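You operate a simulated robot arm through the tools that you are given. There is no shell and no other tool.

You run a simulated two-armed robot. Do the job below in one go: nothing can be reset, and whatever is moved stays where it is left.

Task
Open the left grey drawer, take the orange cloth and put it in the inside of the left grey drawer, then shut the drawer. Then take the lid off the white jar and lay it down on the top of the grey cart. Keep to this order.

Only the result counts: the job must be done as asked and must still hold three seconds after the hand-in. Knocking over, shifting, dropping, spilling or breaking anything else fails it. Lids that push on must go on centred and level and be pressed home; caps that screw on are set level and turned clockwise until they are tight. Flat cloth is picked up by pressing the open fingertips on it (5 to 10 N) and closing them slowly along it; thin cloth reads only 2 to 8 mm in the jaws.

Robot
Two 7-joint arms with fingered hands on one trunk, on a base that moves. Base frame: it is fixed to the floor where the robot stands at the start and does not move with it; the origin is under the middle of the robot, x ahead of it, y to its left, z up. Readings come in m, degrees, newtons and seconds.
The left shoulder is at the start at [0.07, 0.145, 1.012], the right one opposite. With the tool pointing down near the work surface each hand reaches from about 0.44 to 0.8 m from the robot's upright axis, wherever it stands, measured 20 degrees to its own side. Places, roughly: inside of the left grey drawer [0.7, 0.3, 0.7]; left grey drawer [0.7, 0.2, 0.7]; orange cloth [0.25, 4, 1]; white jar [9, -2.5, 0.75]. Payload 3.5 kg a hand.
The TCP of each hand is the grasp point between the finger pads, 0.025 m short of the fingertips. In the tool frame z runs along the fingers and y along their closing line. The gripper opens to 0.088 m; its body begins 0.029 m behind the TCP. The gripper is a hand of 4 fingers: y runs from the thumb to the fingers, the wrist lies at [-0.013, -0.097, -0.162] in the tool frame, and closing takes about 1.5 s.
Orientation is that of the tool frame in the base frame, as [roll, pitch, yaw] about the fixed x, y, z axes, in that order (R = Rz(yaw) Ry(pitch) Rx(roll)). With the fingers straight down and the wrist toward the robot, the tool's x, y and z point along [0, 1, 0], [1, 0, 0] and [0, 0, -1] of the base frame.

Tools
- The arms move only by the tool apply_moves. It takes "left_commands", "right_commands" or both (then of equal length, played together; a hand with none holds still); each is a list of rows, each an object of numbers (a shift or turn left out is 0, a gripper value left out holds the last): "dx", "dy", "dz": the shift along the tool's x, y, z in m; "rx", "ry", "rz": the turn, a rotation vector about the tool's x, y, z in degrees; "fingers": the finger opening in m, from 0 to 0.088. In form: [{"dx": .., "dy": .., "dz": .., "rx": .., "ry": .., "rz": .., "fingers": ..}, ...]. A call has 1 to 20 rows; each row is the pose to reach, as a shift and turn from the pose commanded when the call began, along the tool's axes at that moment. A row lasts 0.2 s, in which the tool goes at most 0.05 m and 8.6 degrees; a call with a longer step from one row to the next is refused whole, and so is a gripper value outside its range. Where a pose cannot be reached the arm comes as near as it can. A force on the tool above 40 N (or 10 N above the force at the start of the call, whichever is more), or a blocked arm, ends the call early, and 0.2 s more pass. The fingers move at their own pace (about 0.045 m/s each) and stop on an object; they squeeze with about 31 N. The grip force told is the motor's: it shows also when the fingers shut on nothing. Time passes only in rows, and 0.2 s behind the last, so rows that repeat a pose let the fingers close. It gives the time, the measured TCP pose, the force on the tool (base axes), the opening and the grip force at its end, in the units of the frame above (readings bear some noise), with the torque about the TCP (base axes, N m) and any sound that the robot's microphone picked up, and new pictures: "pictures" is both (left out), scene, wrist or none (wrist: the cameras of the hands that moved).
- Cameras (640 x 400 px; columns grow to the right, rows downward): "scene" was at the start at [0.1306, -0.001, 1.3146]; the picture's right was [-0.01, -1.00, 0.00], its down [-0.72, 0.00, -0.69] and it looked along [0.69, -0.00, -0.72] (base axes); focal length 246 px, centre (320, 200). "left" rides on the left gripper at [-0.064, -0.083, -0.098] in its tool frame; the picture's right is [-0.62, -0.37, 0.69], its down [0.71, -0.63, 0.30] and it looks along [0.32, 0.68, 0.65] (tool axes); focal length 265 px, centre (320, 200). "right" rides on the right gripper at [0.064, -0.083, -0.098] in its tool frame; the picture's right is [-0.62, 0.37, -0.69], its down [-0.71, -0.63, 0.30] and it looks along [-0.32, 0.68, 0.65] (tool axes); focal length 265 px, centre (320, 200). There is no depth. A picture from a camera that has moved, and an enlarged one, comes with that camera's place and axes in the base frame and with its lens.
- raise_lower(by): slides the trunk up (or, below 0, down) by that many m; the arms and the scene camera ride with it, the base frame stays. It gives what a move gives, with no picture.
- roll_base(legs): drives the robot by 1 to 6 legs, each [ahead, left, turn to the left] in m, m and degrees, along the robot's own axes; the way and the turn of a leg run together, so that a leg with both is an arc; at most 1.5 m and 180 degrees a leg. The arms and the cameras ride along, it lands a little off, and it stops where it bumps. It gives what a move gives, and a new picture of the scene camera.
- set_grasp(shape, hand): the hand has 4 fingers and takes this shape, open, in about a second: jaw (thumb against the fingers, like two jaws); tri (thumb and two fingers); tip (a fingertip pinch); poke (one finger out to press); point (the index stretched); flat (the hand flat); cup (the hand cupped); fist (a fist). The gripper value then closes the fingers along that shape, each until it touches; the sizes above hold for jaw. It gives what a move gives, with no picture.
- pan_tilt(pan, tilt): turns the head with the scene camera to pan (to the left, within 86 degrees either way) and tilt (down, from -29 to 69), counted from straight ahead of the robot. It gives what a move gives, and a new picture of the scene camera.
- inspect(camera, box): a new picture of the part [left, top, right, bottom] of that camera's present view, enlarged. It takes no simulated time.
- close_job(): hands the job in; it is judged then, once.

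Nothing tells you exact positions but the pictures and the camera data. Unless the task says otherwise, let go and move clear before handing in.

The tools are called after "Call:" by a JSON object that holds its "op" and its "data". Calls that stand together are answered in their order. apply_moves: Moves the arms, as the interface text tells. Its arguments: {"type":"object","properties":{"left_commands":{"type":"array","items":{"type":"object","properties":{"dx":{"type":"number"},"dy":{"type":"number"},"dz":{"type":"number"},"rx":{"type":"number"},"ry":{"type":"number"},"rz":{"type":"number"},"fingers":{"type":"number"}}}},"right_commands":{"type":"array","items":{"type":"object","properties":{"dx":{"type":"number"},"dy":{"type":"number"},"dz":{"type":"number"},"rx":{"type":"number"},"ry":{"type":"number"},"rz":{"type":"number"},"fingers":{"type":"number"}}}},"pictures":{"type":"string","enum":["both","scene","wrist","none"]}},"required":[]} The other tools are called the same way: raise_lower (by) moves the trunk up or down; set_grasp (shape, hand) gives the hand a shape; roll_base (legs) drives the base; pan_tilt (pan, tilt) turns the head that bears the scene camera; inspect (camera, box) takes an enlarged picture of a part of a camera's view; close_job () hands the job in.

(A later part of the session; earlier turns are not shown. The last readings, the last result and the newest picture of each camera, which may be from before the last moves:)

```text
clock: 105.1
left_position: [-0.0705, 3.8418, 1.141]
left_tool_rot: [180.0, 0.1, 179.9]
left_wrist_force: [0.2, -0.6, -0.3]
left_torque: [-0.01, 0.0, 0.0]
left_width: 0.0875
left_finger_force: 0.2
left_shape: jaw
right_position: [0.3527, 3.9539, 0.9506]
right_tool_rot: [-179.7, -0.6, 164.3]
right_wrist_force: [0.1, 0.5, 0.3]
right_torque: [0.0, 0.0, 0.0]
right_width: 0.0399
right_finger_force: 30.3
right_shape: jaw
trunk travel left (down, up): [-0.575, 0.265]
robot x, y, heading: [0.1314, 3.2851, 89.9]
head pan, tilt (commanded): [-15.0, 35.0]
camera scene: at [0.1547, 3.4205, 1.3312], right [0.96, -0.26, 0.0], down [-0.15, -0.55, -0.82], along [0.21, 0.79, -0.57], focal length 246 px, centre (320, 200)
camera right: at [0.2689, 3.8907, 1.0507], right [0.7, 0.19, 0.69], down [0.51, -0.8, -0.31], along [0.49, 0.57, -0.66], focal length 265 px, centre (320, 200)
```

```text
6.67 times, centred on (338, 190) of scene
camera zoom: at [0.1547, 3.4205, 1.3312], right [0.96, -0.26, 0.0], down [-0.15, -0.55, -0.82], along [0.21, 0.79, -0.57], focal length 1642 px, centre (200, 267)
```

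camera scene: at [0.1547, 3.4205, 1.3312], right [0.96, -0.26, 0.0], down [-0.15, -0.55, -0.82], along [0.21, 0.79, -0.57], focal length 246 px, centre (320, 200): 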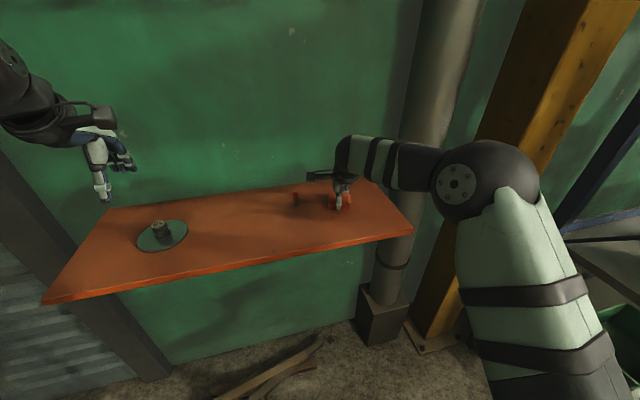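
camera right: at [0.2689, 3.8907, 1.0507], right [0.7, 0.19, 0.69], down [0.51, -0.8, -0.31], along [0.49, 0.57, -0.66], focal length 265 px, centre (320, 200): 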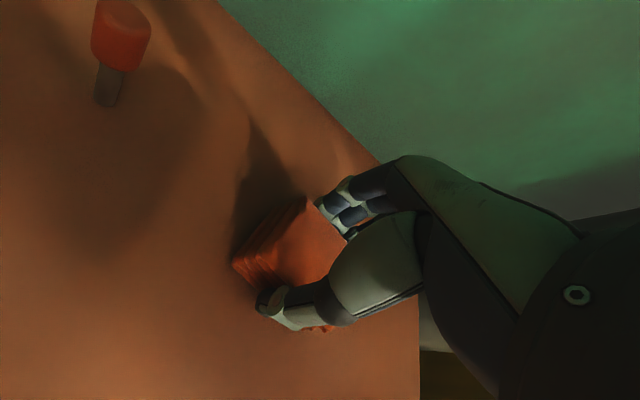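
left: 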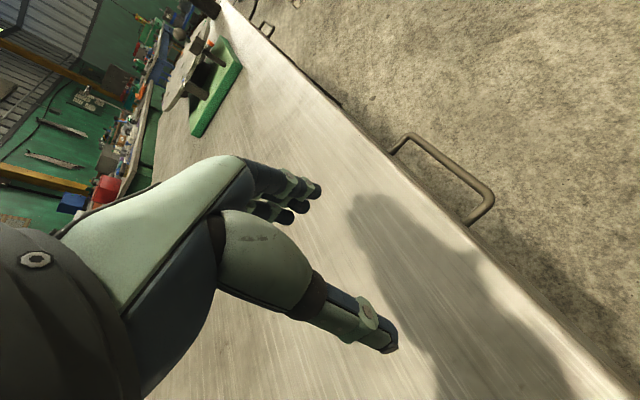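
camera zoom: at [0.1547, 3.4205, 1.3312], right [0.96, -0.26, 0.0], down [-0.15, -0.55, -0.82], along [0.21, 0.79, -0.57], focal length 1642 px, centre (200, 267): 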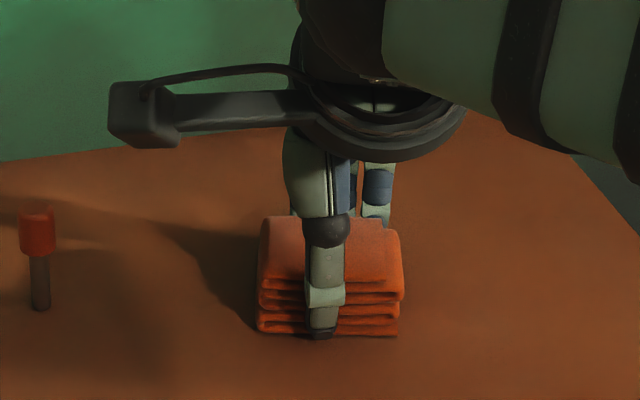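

The stack is firmly gripped (opening 0.040 m, 30 N). I'll lift it straight up.

Call:
{"op": "apply_moves", "data": {"right_commands": [{"dz": -0.01}, {"dz": -0.03}, {"dz": -0.05}, {"dz": -0.08}, {"dz": -0.11}, {"dz": -0.14}, {"dz": -0.14}]}}

Call:
{"op": "inspect", "data": {"camera": "scene", "box": [260, 100, 420, 200]}}

```text
clock: 106.7
left_position: [-0.0698, 3.8411, 1.1404]
left_tool_rot: [-180.0, 0.1, 179.8]
left_wrist_force: [-0.4, -0.5, 0.3]
left_torque: [-0.02, 0.01, 0.0]
left_width: 0.0876
left_finger_force: 0.0
left_shape: jaw
right_position: [0.3531, 3.9544, 1.0912]
right_tool_rot: [-179.7, -0.5, 164.3]
right_wrist_force: [1.0, 1.0, -0.3]
right_torque: [0.0, 0.01, 0.02]
right_width: 0.0398
right_finger_force: 31.6
right_shape: jaw
trunk travel left (down, up): [-0.575, 0.265]
robot x, y, heading: [0.1302, 3.2863, 89.8]
head pan, tilt (commanded): [-15.0, 35.0]
camera scene: at [0.1549, 3.4207, 1.3312], right [0.96, -0.26, 0.0], down [-0.15, -0.55, -0.82], along [0.21, 0.79, -0.57], focal length 246 px, centre (320, 200)
camera right: at [0.2704, 3.8909, 1.191], right [0.7, 0.19, 0.69], down [0.51, -0.8, -0.31], along [0.49, 0.57, -0.66], focal length 265 px, centre (320, 200)
```

scene: 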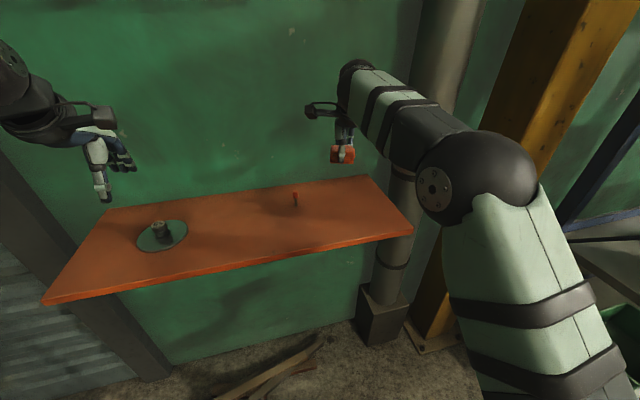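
right: 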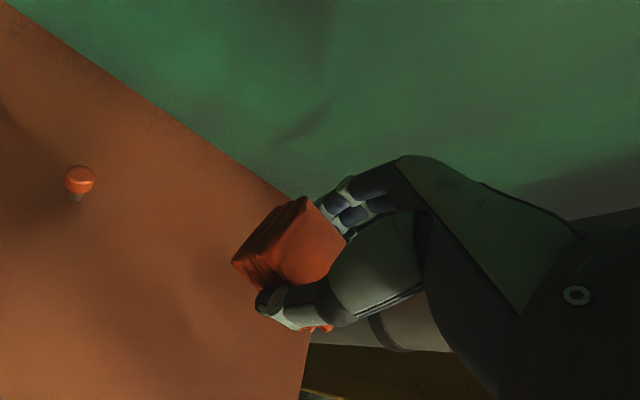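

```text
4.00 times, centred on (340, 150) of scene
camera zoom: at [0.1549, 3.4207, 1.3312], right [0.96, -0.26, 0.0], down [-0.15, -0.55, -0.82], along [0.21, 0.79, -0.57], focal length 985 px, centre (240, 400)
```

zoom: 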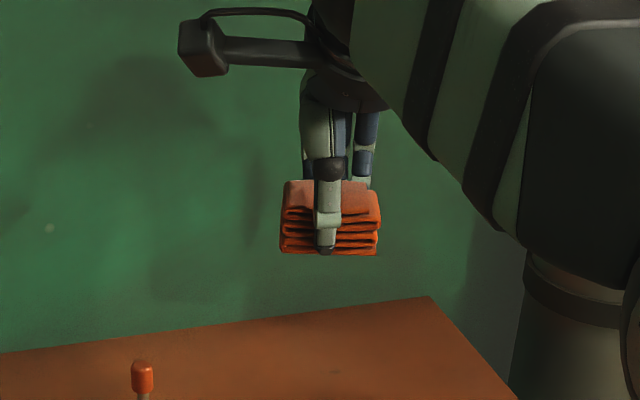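

The cloth is lifted and held, and the screwdriver and saucer are untouched. I'll back away from the wall and retrace the way to the drawer.

Call:
{"op": "roll_base", "data": {"legs": [[-1.1, 0, 0], [0, 0.57, 0]]}}

```text
clock: 115.2
left_position: [-0.6436, 2.7555, 1.1402]
left_tool_rot: [180.0, -0.2, 179.1]
left_wrist_force: [-0.5, 0.0, 0.1]
left_torque: [0.03, 0.01, 0.03]
left_width: 0.0878
left_finger_force: 0.1
left_shape: jaw
right_position: [-0.2168, 2.8619, 1.0913]
right_tool_rot: [-179.7, -0.5, 163.5]
right_wrist_force: [0.3, 0.8, -0.2]
right_torque: [0.02, -0.01, -0.01]
right_width: 0.0399
right_finger_force: 30.9
right_shape: jaw
trunk travel left (down, up): [-0.575, 0.265]
robot x, y, heading: [-0.4483, 2.2, 89.0]
head pan, tilt (commanded): [-15.0, 35.0]
camera scene: at [-0.4229, 2.3317, 1.3312], right [0.96, -0.28, 0.0], down [-0.16, -0.55, -0.82], along [0.23, 0.79, -0.57], focal length 246 px, centre (320, 200)
```

scene: 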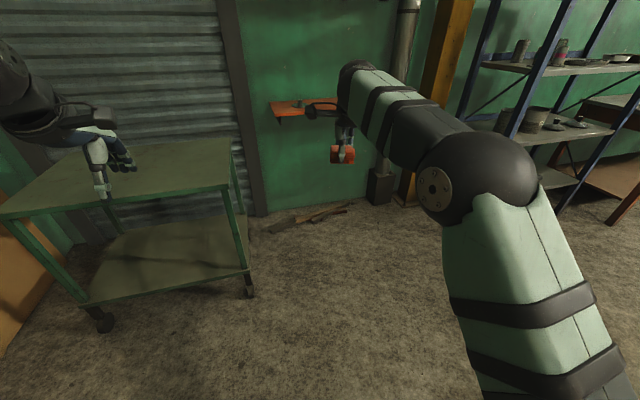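

Call:
{"op": "roll_base", "data": {"legs": [[-0.3, 0, 1], [-1.5, 0, 0], [-1.45, 0, 0]]}}

```text
clock: 131.2
left_position: [-0.6612, -0.5123, 1.1402]
left_tool_rot: [180.0, 0.0, 178.7]
left_wrist_force: [-0.6, -0.8, -0.6]
left_torque: [0.0, 0.0, 0.01]
left_width: 0.0878
left_finger_force: 0.0
left_shape: jaw
right_position: [-0.2344, -0.4089, 1.0908]
right_tool_rot: [-179.7, -0.5, 163.3]
right_wrist_force: [1.5, 0.3, -1.1]
right_torque: [-0.03, 0.0, -0.04]
right_width: 0.0397
right_finger_force: 31.1
right_shape: jaw
trunk travel left (down, up): [-0.575, 0.265]
robot x, y, heading: [-0.4696, -1.0736, 89.0]
head pan, tilt (commanded): [-15.0, 35.0]
camera scene: at [-0.4442, -0.9384, 1.3312], right [0.96, -0.28, 0.0], down [-0.16, -0.55, -0.82], along [0.23, 0.79, -0.57], focal length 246 px, centre (320, 200)
```

scene: 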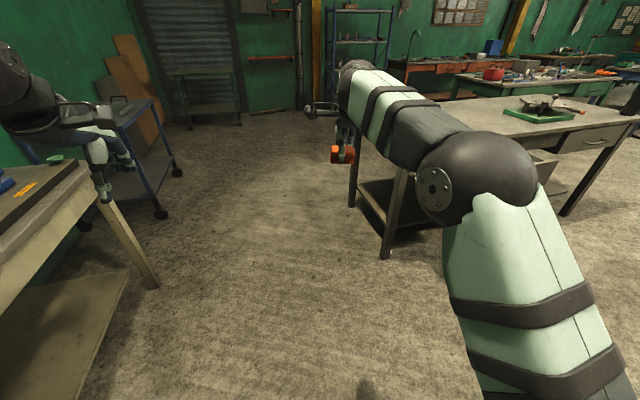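

Call:
{"op": "roll_base", "data": {"legs": [[0, -0.93, 1]]}}

Call:
{"op": "pan_tilt", "data": {"pan": 5, "tilt": 45}}

```text
clock: 136.0
left_position: [0.2611, -0.5319, 1.1405]
left_tool_rot: [-180.0, 0.0, 179.4]
left_wrist_force: [0.6, 0.4, 0.0]
left_torque: [-0.04, -0.04, -0.03]
left_width: 0.0876
left_finger_force: 0.0
left_shape: jaw
right_position: [0.6858, -0.4206, 1.0908]
right_tool_rot: [-179.7, -0.6, 163.8]
right_wrist_force: [0.2, -0.5, -0.4]
right_torque: [0.0, -0.01, 0.0]
right_width: 0.0399
right_finger_force: 30.5
right_shape: jaw
trunk travel left (down, up): [-0.575, 0.265]
robot x, y, heading: [0.46, -1.089, 89.2]
head pan, tilt (commanded): [-15.0, 35.0]
camera scene: at [0.4831, -0.9535, 1.3312], right [0.96, -0.27, 0.0], down [-0.15, -0.55, -0.82], along [0.22, 0.79, -0.57], focal length 246 px, centre (320, 200)
```

scene: 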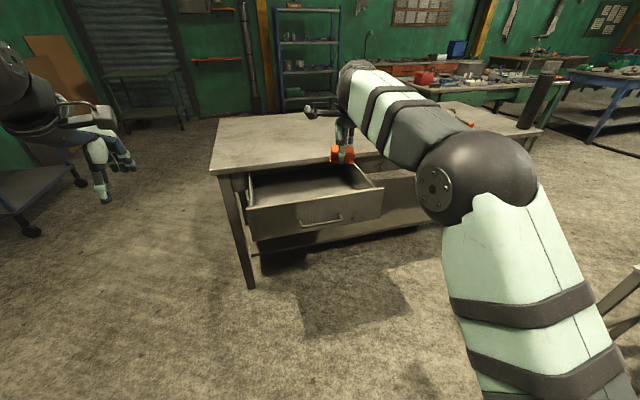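

```text
clock: 136.9
left_position: [0.2602, -0.5303, 1.1402]
left_tool_rot: [180.0, 0.0, 179.4]
left_wrist_force: [0.3, 0.6, -0.7]
left_torque: [-0.01, 0.02, 0.03]
left_width: 0.0877
left_finger_force: 0.0
left_shape: jaw
right_position: [0.6861, -0.4211, 1.0903]
right_tool_rot: [-179.6, -0.5, 163.9]
right_wrist_force: [-0.7, -0.5, -0.3]
right_torque: [0.0, 0.04, 0.01]
right_width: 0.04
right_finger_force: 30.4
right_shape: jaw
trunk travel left (down, up): [-0.575, 0.265]
robot x, y, heading: [0.4566, -1.0876, 89.4]
head pan, tilt (commanded): [5.0, 45.0]
camera scene: at [0.4533, -0.9572, 1.3164], right [1.0, 0.08, 0.0], down [0.05, -0.7, -0.71], along [-0.05, 0.71, -0.71], focal length 246 px, centre (320, 200)
```

scene: 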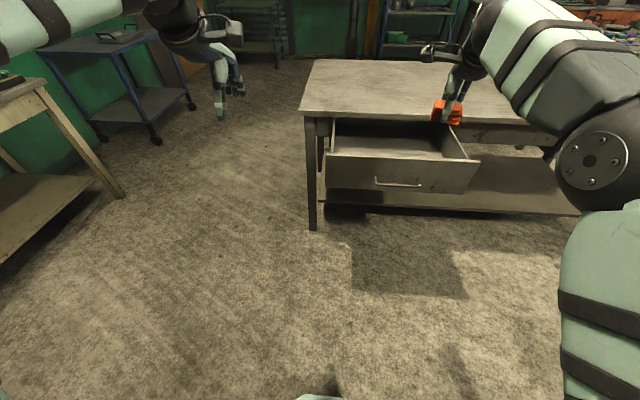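

The drawer is still open with the cloth held right in front of it. I'll move ahead so the hand is over the open drawer.

Call:
{"op": "roll_base", "data": {"legs": [[0.31, 0, 0.5]]}}

Call:
{"op": "pan_tilt", "data": {"pan": -10, "tilt": 50}}

Call:
{"op": "inspect", "data": {"camera": "right", "box": [0, 0, 640, 400]}}

```text
clock: 139.0
left_position: [0.2524, -0.2207, 1.1405]
left_tool_rot: [180.0, -0.1, -179.7]
left_wrist_force: [0.2, 0.0, 0.1]
left_torque: [0.02, 0.01, 0.0]
left_width: 0.0875
left_finger_force: 0.0
left_shape: jaw
right_position: [0.6757, -0.106, 1.091]
right_tool_rot: [-179.8, -0.5, 164.7]
right_wrist_force: [0.4, -0.1, -0.6]
right_torque: [0.0, 0.02, 0.0]
right_width: 0.0399
right_finger_force: 30.6
right_shape: jaw
trunk travel left (down, up): [-0.575, 0.265]
robot x, y, heading: [0.4601, -0.777, 90.4]
head pan, tilt (commanded): [5.0, 45.0]
camera scene: at [0.4522, -0.6447, 1.3164], right [1.0, 0.09, 0.0], down [0.06, -0.7, -0.71], along [-0.06, 0.7, -0.71], focal length 246 px, centre (320, 200)
```

scene: 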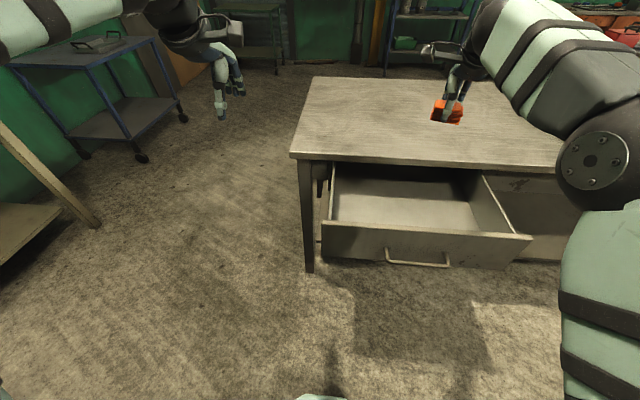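

```text
clock: 139.7
left_position: [0.2522, -0.2207, 1.141]
left_tool_rot: [-179.9, 0.0, -179.7]
left_wrist_force: [-0.4, 0.4, -0.3]
left_torque: [-0.05, 0.01, 0.04]
left_width: 0.0876
left_finger_force: 0.0
left_shape: jaw
right_position: [0.6759, -0.1049, 1.0897]
right_tool_rot: [-179.7, -0.5, 164.6]
right_wrist_force: [0.1, 0.3, -0.4]
right_torque: [-0.01, -0.02, 0.0]
right_width: 0.0398
right_finger_force: 31.0
right_shape: jaw
trunk travel left (down, up): [-0.575, 0.265]
robot x, y, heading: [0.4553, -0.7737, 90.3]
head pan, tilt (commanded): [-10.0, 50.0]
camera scene: at [0.4726, -0.6493, 1.3095], right [0.99, -0.17, 0.0], down [-0.13, -0.76, -0.64], along [0.11, 0.63, -0.77], focal length 246 px, centre (320, 200)
```

scene: 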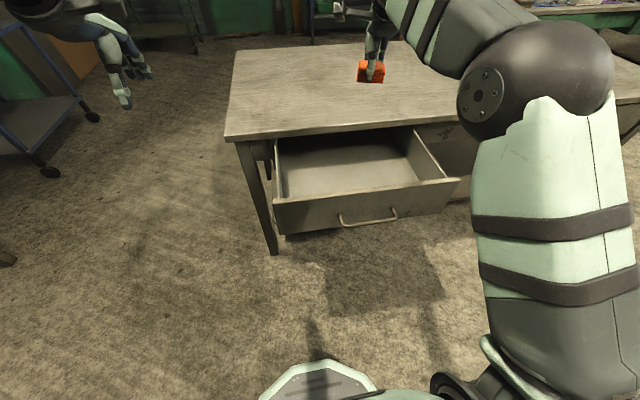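

```text
1.00 times, centred on (320, 200) of right (not enlarged: the box is as wide or as high as the picture)
camera zoom: at [0.5937, -0.1689, 1.1907], right [0.7, 0.19, 0.69], down [0.52, -0.8, -0.31], along [0.49, 0.57, -0.66], focal length 265 px, centre (320, 200)
```

zoom: 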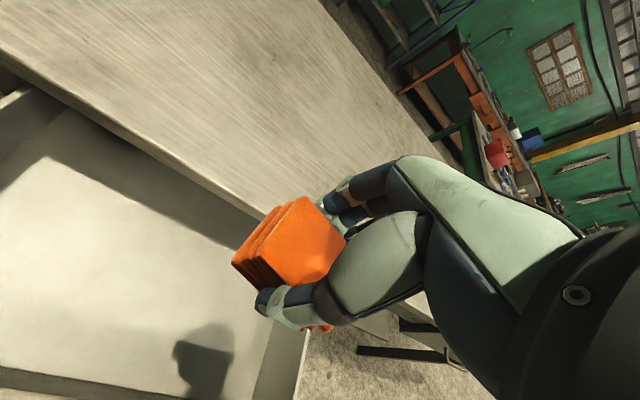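

The hand is above the open drawer. I'll straighten the hand, shift slightly in, and lower in stages, checking clearance to drawer front and bench edge.

Call:
{"op": "apply_moves", "data": {"right_commands": [{"dx": 0.003, "dy": 0.01, "dz": 0.03, "rz": -5}, {"dx": 0.007, "dy": 0.024, "dz": 0.06, "rz": -10}, {"dx": 0.007, "dy": 0.024, "dz": 0.09, "rz": -15}, {"dx": 0.007, "dy": 0.024, "dz": 0.12, "rz": -15}, {"dx": 0.007, "dy": 0.024, "dz": 0.15, "rz": -15}, {"dx": 0.007, "dy": 0.024, "dz": 0.18, "rz": -15}, {"dx": 0.007, "dy": 0.024, "dz": 0.21, "rz": -15}, {"dx": 0.007, "dy": 0.024, "dz": 0.23, "rz": -15}, {"dx": 0.007, "dy": 0.024, "dz": 0.23, "rz": -15}]}}

Call:
{"op": "inspect", "data": {"camera": "scene", "box": [240, 60, 480, 210]}}

```text
clock: 141.7
left_position: [0.2523, -0.2204, 1.1415]
left_tool_rot: [179.9, 0.0, -179.7]
left_wrist_force: [1.4, -0.4, -0.4]
left_torque: [0.03, -0.02, 0.0]
left_width: 0.0875
left_finger_force: 0.1
left_shape: jaw
right_position: [0.674, -0.0822, 0.8596]
right_tool_rot: [-179.9, -0.7, 179.6]
right_wrist_force: [-0.1, 1.0, 0.0]
right_torque: [-0.01, 0.04, 0.02]
right_width: 0.0398
right_finger_force: 30.7
right_shape: jaw
trunk travel left (down, up): [-0.575, 0.265]
robot x, y, heading: [0.4652, -0.7741, 90.3]
head pan, tilt (commanded): [-10.0, 50.0]
camera scene: at [0.4726, -0.6497, 1.3095], right [0.99, -0.17, 0.0], down [-0.13, -0.76, -0.64], along [0.11, 0.63, -0.77], focal length 246 px, centre (320, 200)
camera right: at [0.6101, -0.166, 0.9592], right [0.63, 0.37, 0.69], down [0.71, -0.63, -0.31], along [0.32, 0.68, -0.66], focal length 265 px, centre (320, 200)
```

scene: 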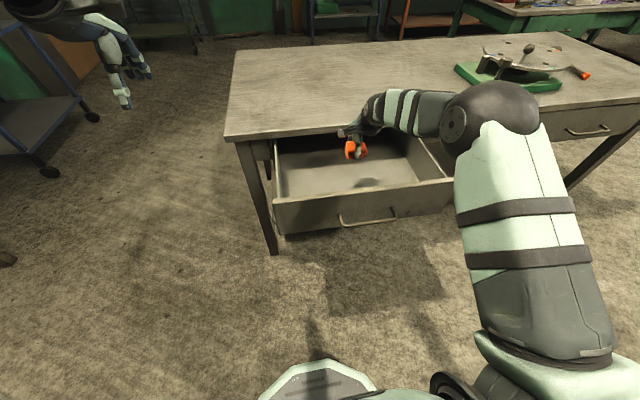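
right: 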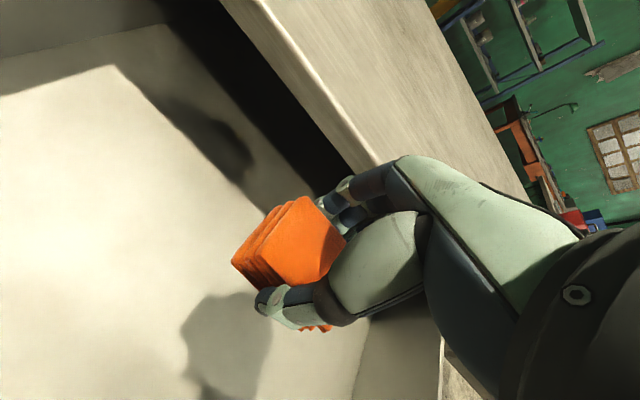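

```text
2.67 times, centred on (360, 135) of scene
camera zoom: at [0.4726, -0.6497, 1.3095], right [0.99, -0.17, 0.0], down [-0.13, -0.76, -0.64], along [0.11, 0.63, -0.77], focal length 657 px, centre (213, 373)
```

zoom: 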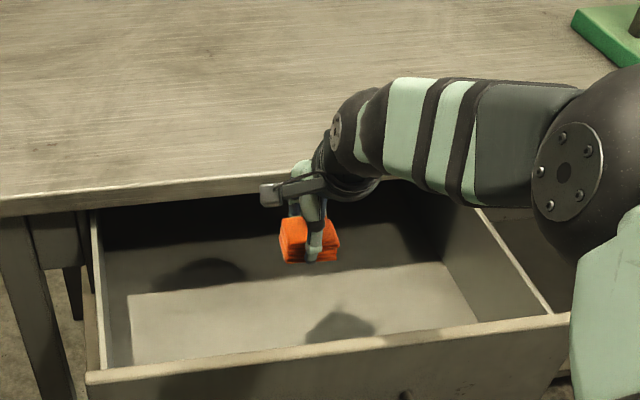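

There's room on all sides. I'll lower further, watching for contact, to just above the drawer floor.

Call:
{"op": "apply_moves", "data": {"right_commands": [{"dz": 0.03}, {"dz": 0.06}, {"dz": 0.09}, {"dz": 0.12}, {"dz": 0.14}, {"dz": 0.155}, {"dz": 0.155}]}}

Call:
{"op": "inspect", "data": {"camera": "scene", "box": [240, 60, 480, 210]}}

```text
clock: 143.3
left_position: [0.2524, -0.223, 1.1427]
left_tool_rot: [179.9, 0.1, -179.7]
left_wrist_force: [0.9, -0.2, 1.0]
left_torque: [0.02, 0.03, 0.03]
left_width: 0.0877
left_finger_force: 0.0
left_shape: jaw
right_position: [0.6731, -0.0788, 0.7119]
right_tool_rot: [179.5, -0.5, 179.7]
right_wrist_force: [1.4, 2.3, 16.2]
right_torque: [-0.21, -0.02, 0.03]
right_width: 0.0396
right_finger_force: 31.2
right_shape: jaw
trunk travel left (down, up): [-0.575, 0.265]
robot x, y, heading: [0.461, -0.7762, 90.2]
head pan, tilt (commanded): [-10.0, 50.0]
camera scene: at [0.4719, -0.6523, 1.3101], right [0.99, -0.17, 0.0], down [-0.13, -0.75, -0.64], along [0.11, 0.64, -0.76], focal length 246 px, centre (320, 200)
camera right: at [0.6095, -0.1639, 0.8102], right [0.63, 0.36, 0.69], down [0.71, -0.63, -0.32], along [0.32, 0.69, -0.65], focal length 265 px, centre (320, 200)
```

scene: 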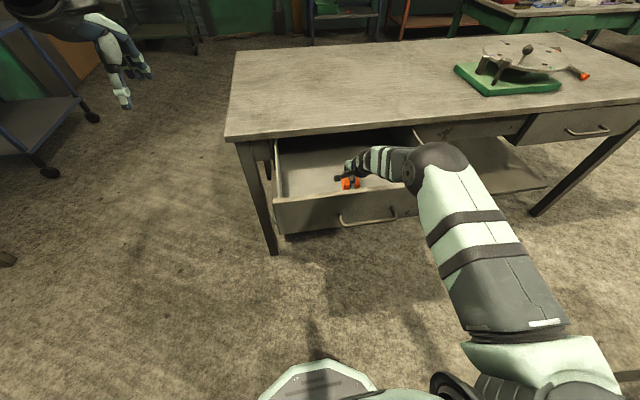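
right: 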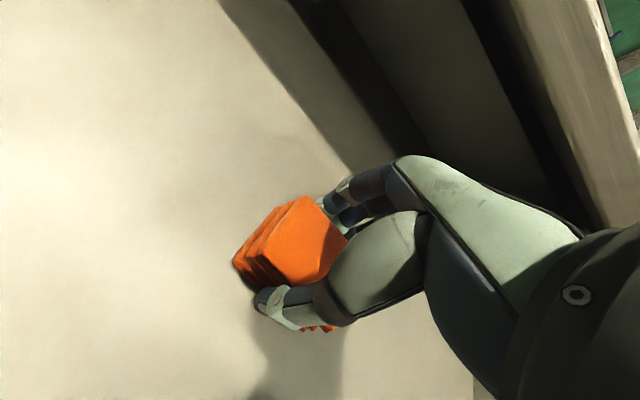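

```text
2.67 times, centred on (360, 135) of scene
camera zoom: at [0.4719, -0.6523, 1.3101], right [0.99, -0.17, 0.0], down [-0.13, -0.75, -0.64], along [0.11, 0.64, -0.76], focal length 657 px, centre (213, 373)
```

zoom: 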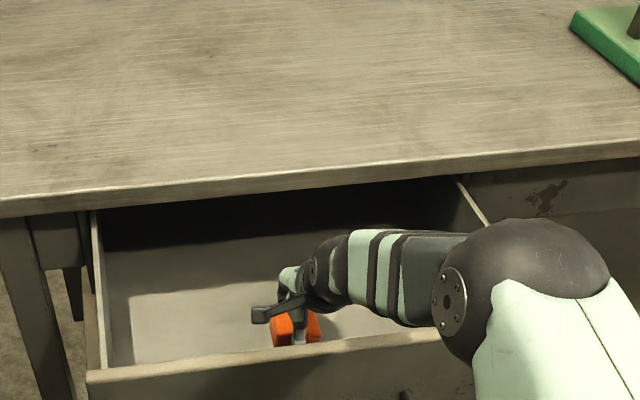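

The wrist reads 16 N upward: the cloth is resting on the drawer floor (z ≈ 0.68). I'll ease up slightly, open the fingers and check.

Call:
{"op": "apply_moves", "data": {"right_commands": [{"dz": -0.006}, {"dz": -0.006, "fingers": 0.05}, {"dz": -0.006, "fingers": 0.07}, {"dz": -0.006, "fingers": 0.088}, {"dz": -0.006, "fingers": 0.088}, {"dz": -0.006, "fingers": 0.088}, {"dz": -0.006, "fingers": 0.088}]}}

```text
clock: 144.9
left_position: [0.2527, -0.2208, 1.1403]
left_tool_rot: [180.0, 0.0, -179.7]
left_wrist_force: [0.3, 0.4, -0.1]
left_torque: [-0.04, 0.0, 0.0]
left_width: 0.0877
left_finger_force: 0.0
left_shape: jaw
right_position: [0.6735, -0.0805, 0.7122]
right_tool_rot: [-179.9, -0.6, 179.7]
right_wrist_force: [-0.4, 0.2, 0.1]
right_torque: [0.03, 0.01, 0.04]
right_width: 0.0876
right_finger_force: 0.1
right_shape: jaw
trunk travel left (down, up): [-0.575, 0.265]
robot x, y, heading: [0.4594, -0.7728, 90.4]
head pan, tilt (commanded): [-10.0, 50.0]
camera scene: at [0.4726, -0.6496, 1.3095], right [0.99, -0.17, 0.0], down [-0.13, -0.76, -0.64], along [0.11, 0.63, -0.77], focal length 246 px, centre (320, 200)
camera right: at [0.6094, -0.1641, 0.8122], right [0.63, 0.37, 0.69], down [0.71, -0.63, -0.31], along [0.32, 0.68, -0.66], focal length 265 px, centre (320, 200)
```

scene: 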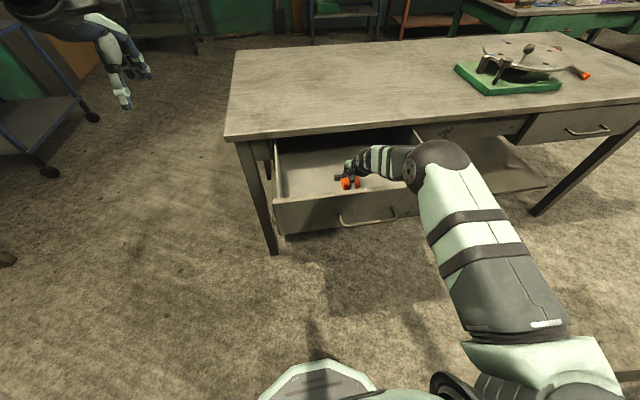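
right: 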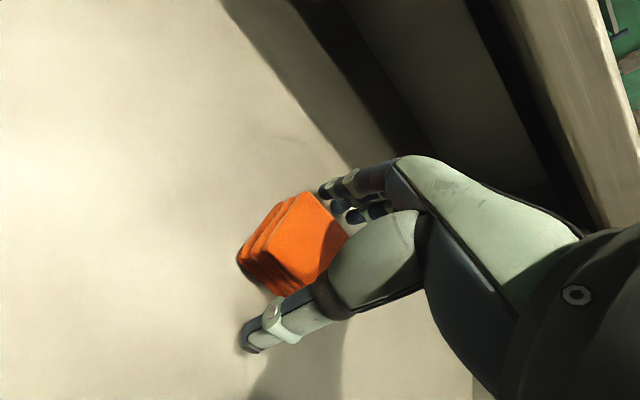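

The cloth lies freely on the drawer floor. I'll lift the open hand straight out.

Call:
{"op": "apply_moves", "data": {"right_commands": [{"dz": -0.02}, {"dz": -0.05}, {"dz": -0.08}, {"dz": -0.12}, {"dz": -0.16}, {"dz": -0.2}, {"dz": -0.24}, {"dz": -0.28}, {"dz": -0.3}, {"dz": -0.3}]}}

```text
clock: 147.1
left_position: [0.2537, -0.2205, 1.1411]
left_tool_rot: [-179.9, 0.0, -179.7]
left_wrist_force: [-0.5, -0.7, 0.4]
left_torque: [0.01, 0.0, -0.01]
left_width: 0.088
left_finger_force: 0.1
left_shape: jaw
right_position: [0.6742, -0.0803, 1.0111]
right_tool_rot: [-180.0, -0.6, 179.7]
right_wrist_force: [0.5, 0.8, 0.1]
right_torque: [0.0, 0.02, -0.02]
right_width: 0.0874
right_finger_force: 0.0
right_shape: jaw
trunk travel left (down, up): [-0.575, 0.265]
robot x, y, heading: [0.46, -0.775, 90.3]
head pan, tilt (commanded): [-10.0, 50.0]
camera scene: at [0.4727, -0.6494, 1.3095], right [0.99, -0.17, 0.0], down [-0.13, -0.76, -0.64], along [0.11, 0.63, -0.77], focal length 246 px, centre (320, 200)
camera right: at [0.6113, -0.1643, 1.1107], right [0.63, 0.37, 0.69], down [0.71, -0.63, -0.31], along [0.32, 0.68, -0.66], focal length 265 px, centre (320, 200)
```

scene: 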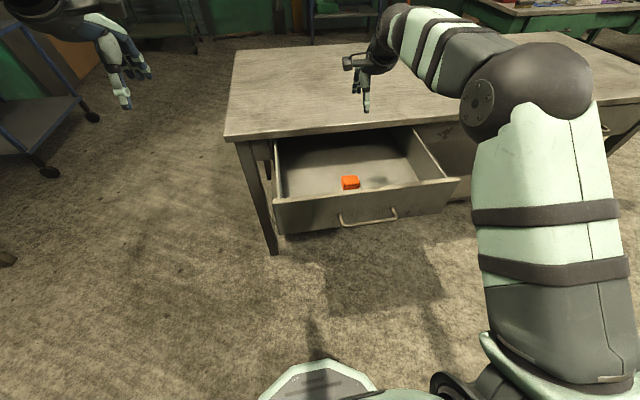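
right: 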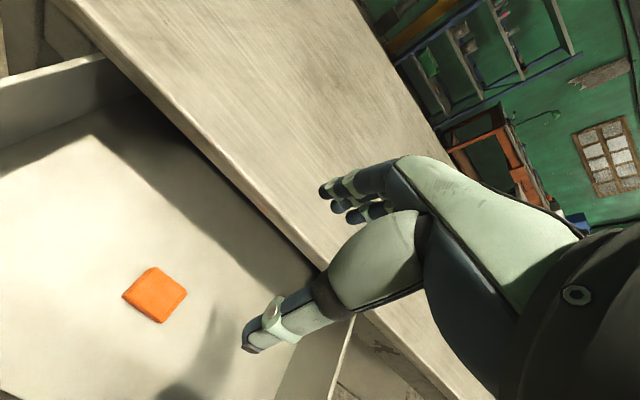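

The cloth is in the drawer. Now to shut it: I'll back off a little, form a fist with the right hand, and push the handle bar/front home with it.

Call:
{"op": "set_grasp", "data": {"hand": "right", "shape": "fist"}}

Call:
{"op": "roll_base", "data": {"legs": [[-0.1, 0, 0]]}}

Call:
{"op": "apply_moves", "data": {"right_commands": [{"dy": -0.03}, {"dy": -0.06}, {"dy": -0.09}, {"dy": -0.12}, {"dy": -0.15}, {"dy": -0.18}, {"dy": -0.2}, {"dy": -0.2}]}}

```text
clock: 148.0
left_position: [0.252, -0.2208, 1.1407]
left_tool_rot: [-180.0, 0.0, -179.7]
left_wrist_force: [0.8, 0.0, 0.3]
left_torque: [-0.01, -0.01, -0.01]
left_width: 0.0877
left_finger_force: 0.0
left_shape: jaw
right_position: [0.6746, -0.0809, 1.0105]
right_tool_rot: [-179.8, -0.6, 179.7]
right_wrist_force: [-0.7, 0.4, 0.2]
right_torque: [0.0, 0.07, 0.03]
right_width: 0.0
right_finger_force: 0.2
right_shape: fist
trunk travel left (down, up): [-0.575, 0.265]
robot x, y, heading: [0.4609, -0.7751, 90.3]
head pan, tilt (commanded): [-10.0, 50.0]
```

```text
clock: 149.2
left_position: [0.2524, -0.3229, 1.1408]
left_tool_rot: [-179.8, 0.0, -179.8]
left_wrist_force: [-1.1, -0.1, 0.2]
left_torque: [-0.03, -0.02, -0.02]
left_width: 0.0877
left_finger_force: 0.0
left_shape: jaw
right_position: [0.6752, -0.1822, 1.0096]
right_tool_rot: [-179.8, -0.6, 179.8]
right_wrist_force: [0.1, -0.4, -0.5]
right_torque: [0.02, -0.01, -0.01]
right_width: 0.0
right_finger_force: 0.2
right_shape: fist
trunk travel left (down, up): [-0.575, 0.265]
robot x, y, heading: [0.4606, -0.8775, 90.3]
head pan, tilt (commanded): [-10.0, 50.0]
camera scene: at [0.4732, -0.7508, 1.3094], right [0.99, -0.17, 0.0], down [-0.13, -0.76, -0.64], along [0.11, 0.63, -0.77], focal length 246 px, centre (320, 200)
```

scene: 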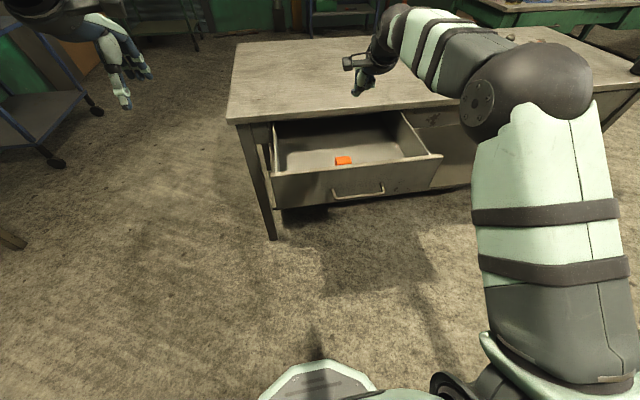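

```text
clock: 151.0
left_position: [0.2505, -0.3226, 1.1394]
left_tool_rot: [-180.0, 0.1, -179.7]
left_wrist_force: [-0.4, -0.9, 0.8]
left_torque: [0.01, 0.0, -0.01]
left_width: 0.0878
left_finger_force: 0.1
left_shape: jaw
right_position: [0.6742, -0.3825, 1.0104]
right_tool_rot: [-179.9, -0.3, 179.8]
right_wrist_force: [0.2, -0.4, -0.1]
right_torque: [0.0, -0.01, -0.03]
right_width: 0.0
right_finger_force: 0.0
right_shape: fist
trunk travel left (down, up): [-0.575, 0.265]
robot x, y, heading: [0.4596, -0.8752, 90.4]
head pan, tilt (commanded): [-10.0, 50.0]
camera scene: at [0.4711, -0.7511, 1.3095], right [0.99, -0.17, 0.0], down [-0.13, -0.76, -0.64], along [0.11, 0.63, -0.77], focal length 246 px, centre (320, 200)
camera right: at [0.6099, -0.4663, 1.1102], right [0.63, 0.37, 0.69], down [0.71, -0.63, -0.31], along [0.32, 0.68, -0.66], focal length 265 px, centre (320, 200)
```

scene: 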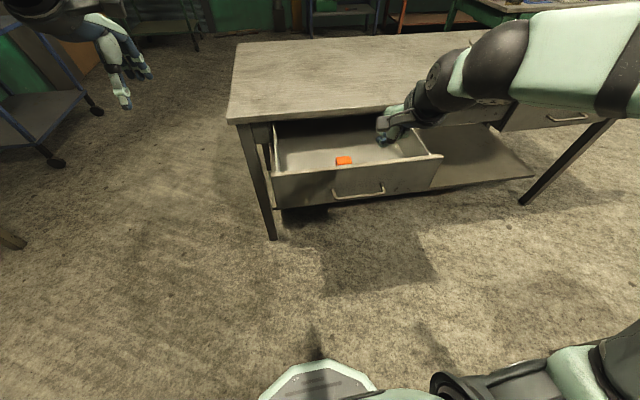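
right: 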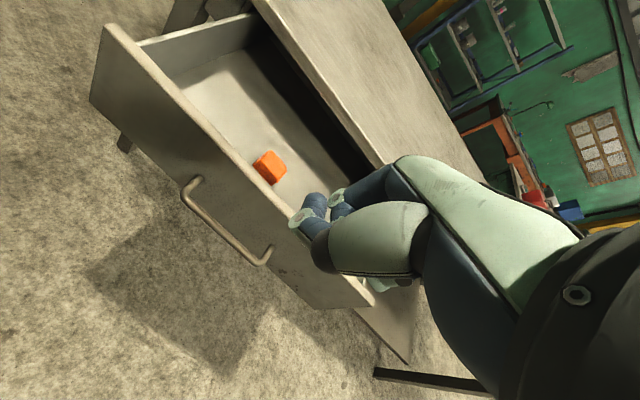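

The fist is formed and stands behind (robot side of) the handle. I'll lower it in front of the drawer to handle height.

Call:
{"op": "apply_moves", "data": {"right_commands": [{"dz": 0.04}, {"dz": 0.08}, {"dz": 0.12}, {"dz": 0.16}, {"dz": 0.2}, {"dz": 0.24}, {"dz": 0.27}, {"dz": 0.295}, {"dz": 0.295}]}}

Call:
{"op": "inspect", "data": {"camera": "scene", "box": [260, 100, 500, 250]}}

```text
clock: 153.0
left_position: [0.2535, -0.3225, 1.1409]
left_tool_rot: [180.0, 0.0, -179.6]
left_wrist_force: [-0.1, 0.9, 0.8]
left_torque: [-0.02, 0.0, -0.01]
left_width: 0.0878
left_finger_force: 0.0
left_shape: jaw
right_position: [0.6727, -0.3823, 0.7157]
right_tool_rot: [-179.9, -0.6, 179.7]
right_wrist_force: [-0.1, -0.2, 0.3]
right_torque: [0.02, -0.02, -0.01]
right_width: 0.0
right_finger_force: 0.1
right_shape: fist
trunk travel left (down, up): [-0.575, 0.265]
robot x, y, heading: [0.4593, -0.876, 90.2]
head pan, tilt (commanded): [-10.0, 50.0]
camera scene: at [0.4731, -0.7516, 1.3095], right [0.99, -0.17, 0.0], down [-0.13, -0.75, -0.64], along [0.11, 0.63, -0.77], focal length 246 px, centre (320, 200)
camera right: at [0.6083, -0.4664, 0.8156], right [0.63, 0.37, 0.69], down [0.71, -0.63, -0.31], along [0.32, 0.68, -0.66], focal length 265 px, centre (320, 200)
```

scene: 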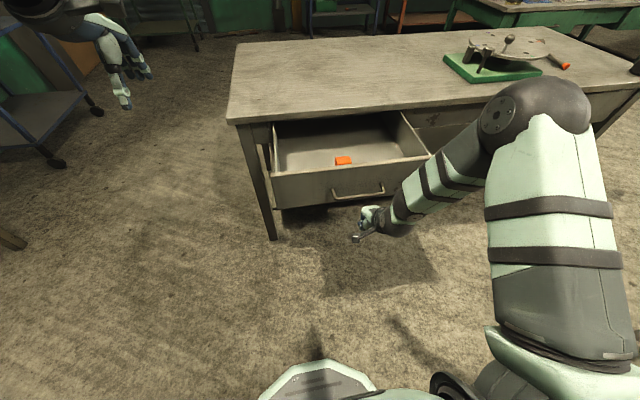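
right: 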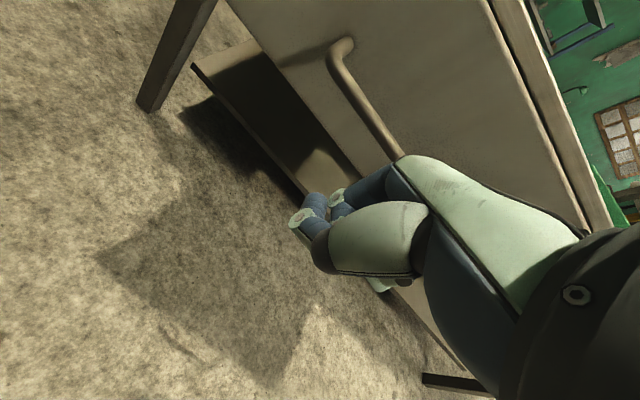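

```text
2.67 times, centred on (380, 175) of scene
camera zoom: at [0.4731, -0.7516, 1.3095], right [0.99, -0.17, 0.0], down [-0.13, -0.75, -0.64], along [0.11, 0.63, -0.77], focal length 657 px, centre (160, 267)
```

zoom: 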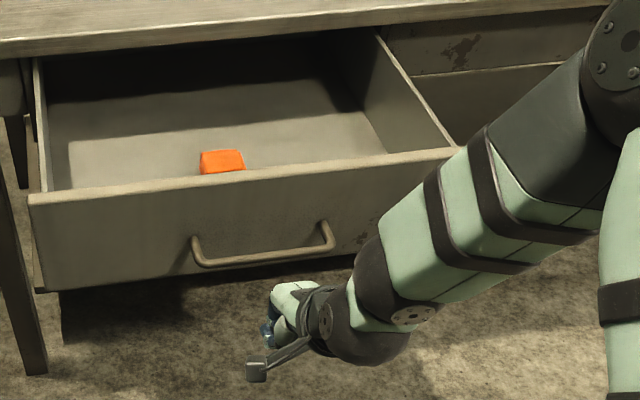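

The fist is in line with the handle bar. I'll push the drawer in slowly.

Call:
{"op": "apply_moves", "data": {"right_commands": [{"dy": 0.02}, {"dy": 0.035}, {"dy": 0.05}, {"dy": 0.065}, {"dy": 0.08}, {"dy": 0.095}, {"dy": 0.11}, {"dy": 0.125}, {"dy": 0.14}]}}

```text
clock: 155.0
left_position: [0.2525, -0.3227, 1.1398]
left_tool_rot: [-179.8, 0.0, -179.7]
left_wrist_force: [0.3, -0.6, -0.6]
left_torque: [-0.02, 0.03, 0.0]
left_width: 0.0876
left_finger_force: 0.0
left_shape: jaw
right_position: [0.6719, -0.2418, 0.7145]
right_tool_rot: [-179.9, -0.6, 179.7]
right_wrist_force: [0.6, -0.7, 0.0]
right_torque: [0.0, 0.0, 0.01]
right_width: 0.0002
right_finger_force: 0.0
right_shape: fist
trunk travel left (down, up): [-0.575, 0.265]
robot x, y, heading: [0.4594, -0.8794, 90.6]
head pan, tilt (commanded): [-10.0, 50.0]
camera scene: at [0.4731, -0.7507, 1.3094], right [0.99, -0.17, 0.0], down [-0.13, -0.76, -0.64], along [0.11, 0.63, -0.77], focal length 246 px, centre (320, 200)
camera right: at [0.6081, -0.3258, 0.8145], right [0.63, 0.37, 0.69], down [0.71, -0.63, -0.31], along [0.32, 0.68, -0.66], focal length 265 px, centre (320, 200)
```

scene: 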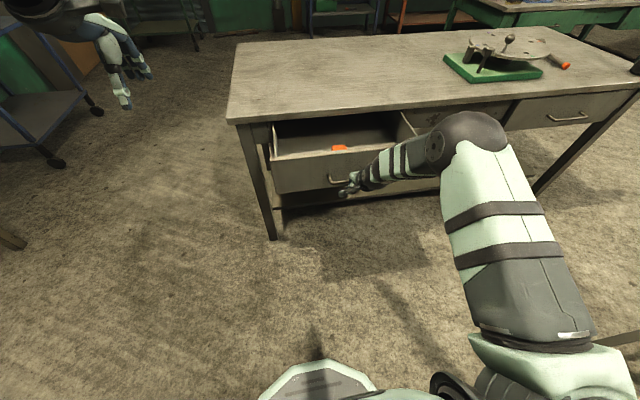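
right: 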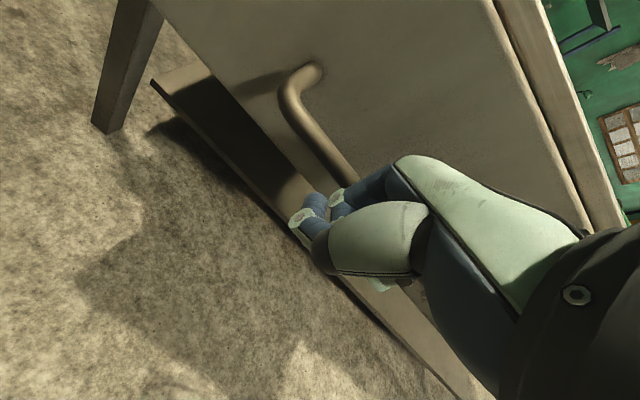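

The drawer slides in easily. I'll keep pushing.

Call:
{"op": "apply_moves", "data": {"right_commands": [{"dy": 0.015}, {"dy": 0.03}, {"dy": 0.045}, {"dy": 0.06}, {"dy": 0.075}, {"dy": 0.09}, {"dy": 0.1}]}}

```text
clock: 156.6
left_position: [0.2526, -0.3221, 1.1415]
left_tool_rot: [-180.0, 0.0, -179.7]
left_wrist_force: [-0.2, -0.2, -0.3]
left_torque: [0.02, -0.01, -0.03]
left_width: 0.0875
left_finger_force: 0.0
left_shape: jaw
right_position: [0.674, -0.1435, 0.7154]
right_tool_rot: [-179.8, -0.6, 179.8]
right_wrist_force: [0.0, 0.1, 0.4]
right_torque: [0.05, 0.05, 0.0]
right_width: 0.0001
right_finger_force: 0.0
right_shape: fist
trunk travel left (down, up): [-0.575, 0.265]
robot x, y, heading: [0.4608, -0.8757, 90.4]
head pan, tilt (commanded): [-10.0, 50.0]
camera scene: at [0.4732, -0.7511, 1.3095], right [0.99, -0.17, 0.0], down [-0.13, -0.76, -0.64], along [0.11, 0.63, -0.77], focal length 246 px, centre (320, 200)
camera right: at [0.6093, -0.2264, 0.8152], right [0.63, 0.37, 0.69], down [0.71, -0.63, -0.31], along [0.32, 0.68, -0.66], focal length 265 px, centre (320, 200)
```

scene: 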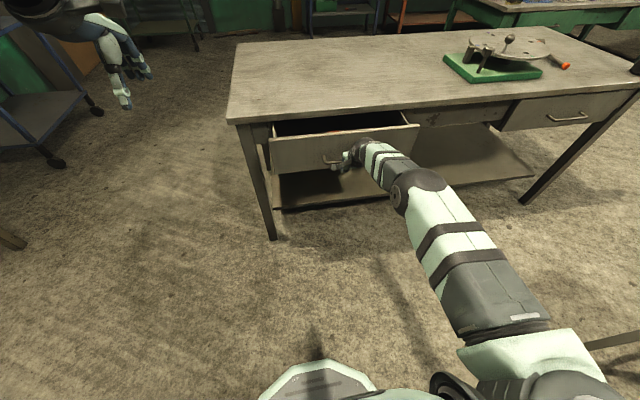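
right: 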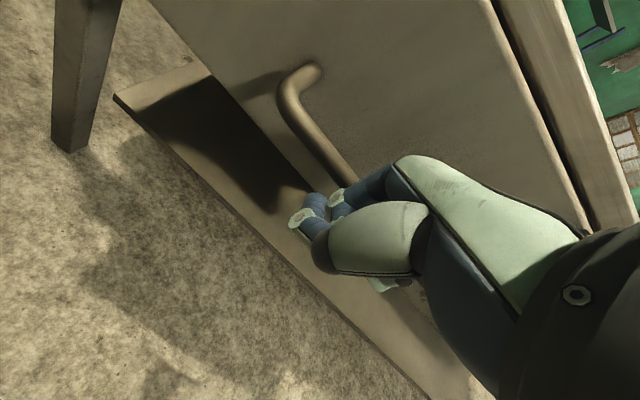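

The arm is near its reach, with about 0.1 m of drawer left. I'll drive the base ahead a little (which pushes along), then finish with the arm.

Call:
{"op": "roll_base", "data": {"legs": [[0.06, 0, 0]]}}

Call:
{"op": "apply_moves", "data": {"right_commands": [{"dy": 0.01}, {"dy": 0.02}, {"dy": 0.03}, {"dy": 0.04}, {"dy": 0.05}, {"dy": 0.06}, {"dy": 0.07}, {"dy": 0.08}, {"dy": 0.09}]}}

```text
clock: 157.6
left_position: [0.2531, -0.2631, 1.14]
left_tool_rot: [-180.0, 0.0, -179.8]
left_wrist_force: [-0.4, 0.3, -0.4]
left_torque: [-0.01, 0.01, -0.03]
left_width: 0.0876
left_finger_force: 0.1
left_shape: jaw
right_position: [0.6731, -0.0837, 0.7157]
right_tool_rot: [-179.9, -0.7, 179.8]
right_wrist_force: [-0.3, 0.2, 0.3]
right_torque: [0.01, 0.0, 0.0]
right_width: 0.0001
right_finger_force: 0.1
right_shape: fist
trunk travel left (down, up): [-0.575, 0.265]
robot x, y, heading: [0.462, -0.819, 90.4]
head pan, tilt (commanded): [-10.0, 50.0]
camera scene: at [0.4727, -0.6918, 1.3096], right [0.99, -0.17, 0.0], down [-0.13, -0.76, -0.64], along [0.11, 0.63, -0.77], focal length 246 px, centre (320, 200)
```

scene: 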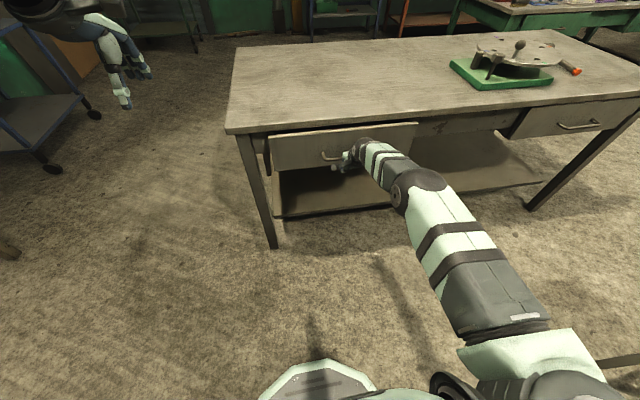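

```text
clock: 159.6
left_position: [0.2515, -0.2626, 1.1415]
left_tool_rot: [-179.9, 0.0, -179.7]
left_wrist_force: [-0.5, 0.1, -0.1]
left_torque: [0.03, 0.01, -0.01]
left_width: 0.088
left_finger_force: 0.0
left_shape: jaw
right_position: [0.6735, -0.0704, 0.7226]
right_tool_rot: [-179.9, -0.6, 179.7]
right_wrist_force: [-0.1, -0.2, -0.1]
right_torque: [-0.01, 0.01, 0.01]
right_width: 0.0001
right_finger_force: 0.1
right_shape: fist
right hand out of reach, approached as far as the arm can: row 2, 3, 4, 5, 6, 7, 8, 9
trunk travel left (down, up): [-0.575, 0.265]
robot x, y, heading: [0.4589, -0.82, 90.3]
head pan, tilt (commanded): [-10.0, 50.0]
camera scene: at [0.4729, -0.6911, 1.3095], right [0.99, -0.17, 0.0], down [-0.13, -0.76, -0.64], along [0.11, 0.63, -0.77], focal length 246 px, centre (320, 200)
camera right: at [0.6084, -0.1544, 0.824], right [0.63, 0.37, 0.69], down [0.71, -0.63, -0.31], along [0.32, 0.68, -0.66], focal length 265 px, centre (320, 200)
```

scene: 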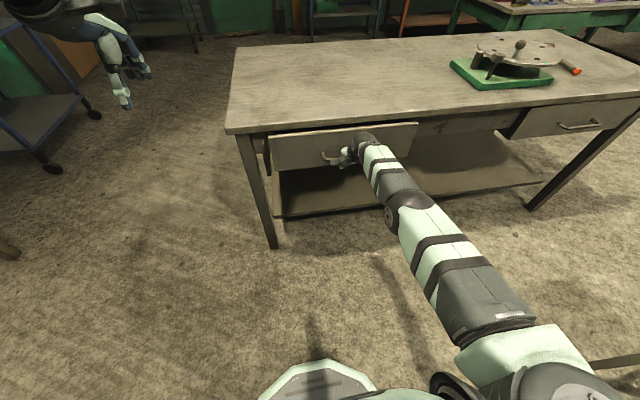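
right: 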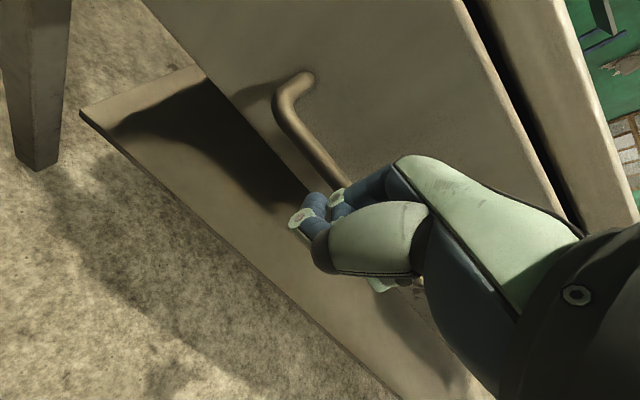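

Only a few centimetres remain. I'll pull the fist back a bit, drive 0.1 m closer, then finish pushing with the arm under force watch.

Call:
{"op": "apply_moves", "data": {"right_commands": [{"dy": -0.03}, {"dy": -0.06, "dz": 0.003}, {"dy": -0.09, "dz": 0.006}, {"dy": -0.12, "dz": 0.008}, {"dy": -0.12, "dz": 0.008}], "pictures": "none"}}

Call:
{"op": "roll_base", "data": {"legs": [[0.1, 0, 0]]}}

```text
clock: 160.8
left_position: [0.2532, -0.2617, 1.1408]
left_tool_rot: [-180.0, -0.1, -179.6]
left_wrist_force: [0.4, 0.8, 0.5]
left_torque: [0.01, 0.0, -0.02]
left_width: 0.0874
left_finger_force: 0.1
left_shape: jaw
right_position: [0.6731, -0.1907, 0.7164]
right_tool_rot: [-179.8, -0.6, 179.7]
right_wrist_force: [-1.1, -0.3, -0.2]
right_torque: [-0.02, 0.0, 0.02]
right_width: 0.0
right_finger_force: 0.1
right_shape: fist
trunk travel left (down, up): [-0.575, 0.265]
robot x, y, heading: [0.458, -0.8144, 90.1]
head pan, tilt (commanded): [-10.0, 50.0]
```

```text
clock: 161.9
left_position: [0.2528, -0.1645, 1.1404]
left_tool_rot: [-179.9, -0.1, -179.7]
left_wrist_force: [-1.5, 0.0, 0.6]
left_torque: [-0.02, 0.01, 0.01]
left_width: 0.0875
left_finger_force: 0.1
left_shape: jaw
right_position: [0.6732, -0.0911, 0.7171]
right_tool_rot: [-179.9, -0.5, 179.9]
right_wrist_force: [1.1, -1.0, 1.2]
right_torque: [0.0, 0.0, -0.01]
right_width: 0.0
right_finger_force: 0.0
right_shape: fist
trunk travel left (down, up): [-0.575, 0.265]
robot x, y, heading: [0.4572, -0.7181, 90.4]
head pan, tilt (commanded): [-10.0, 50.0]
camera scene: at [0.4723, -0.5912, 1.3095], right [0.99, -0.17, 0.0], down [-0.13, -0.76, -0.64], along [0.11, 0.63, -0.77], focal length 246 px, centre (320, 200)
```

scene: 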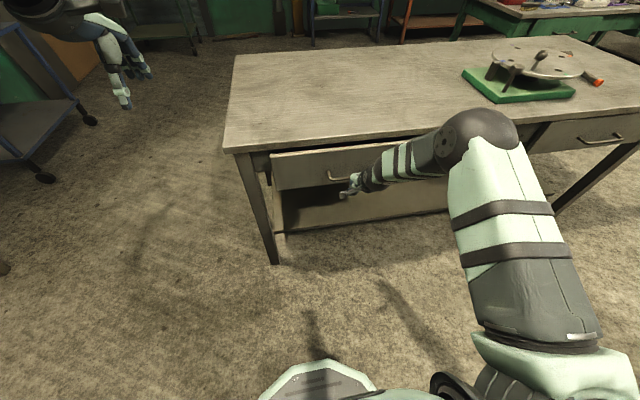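

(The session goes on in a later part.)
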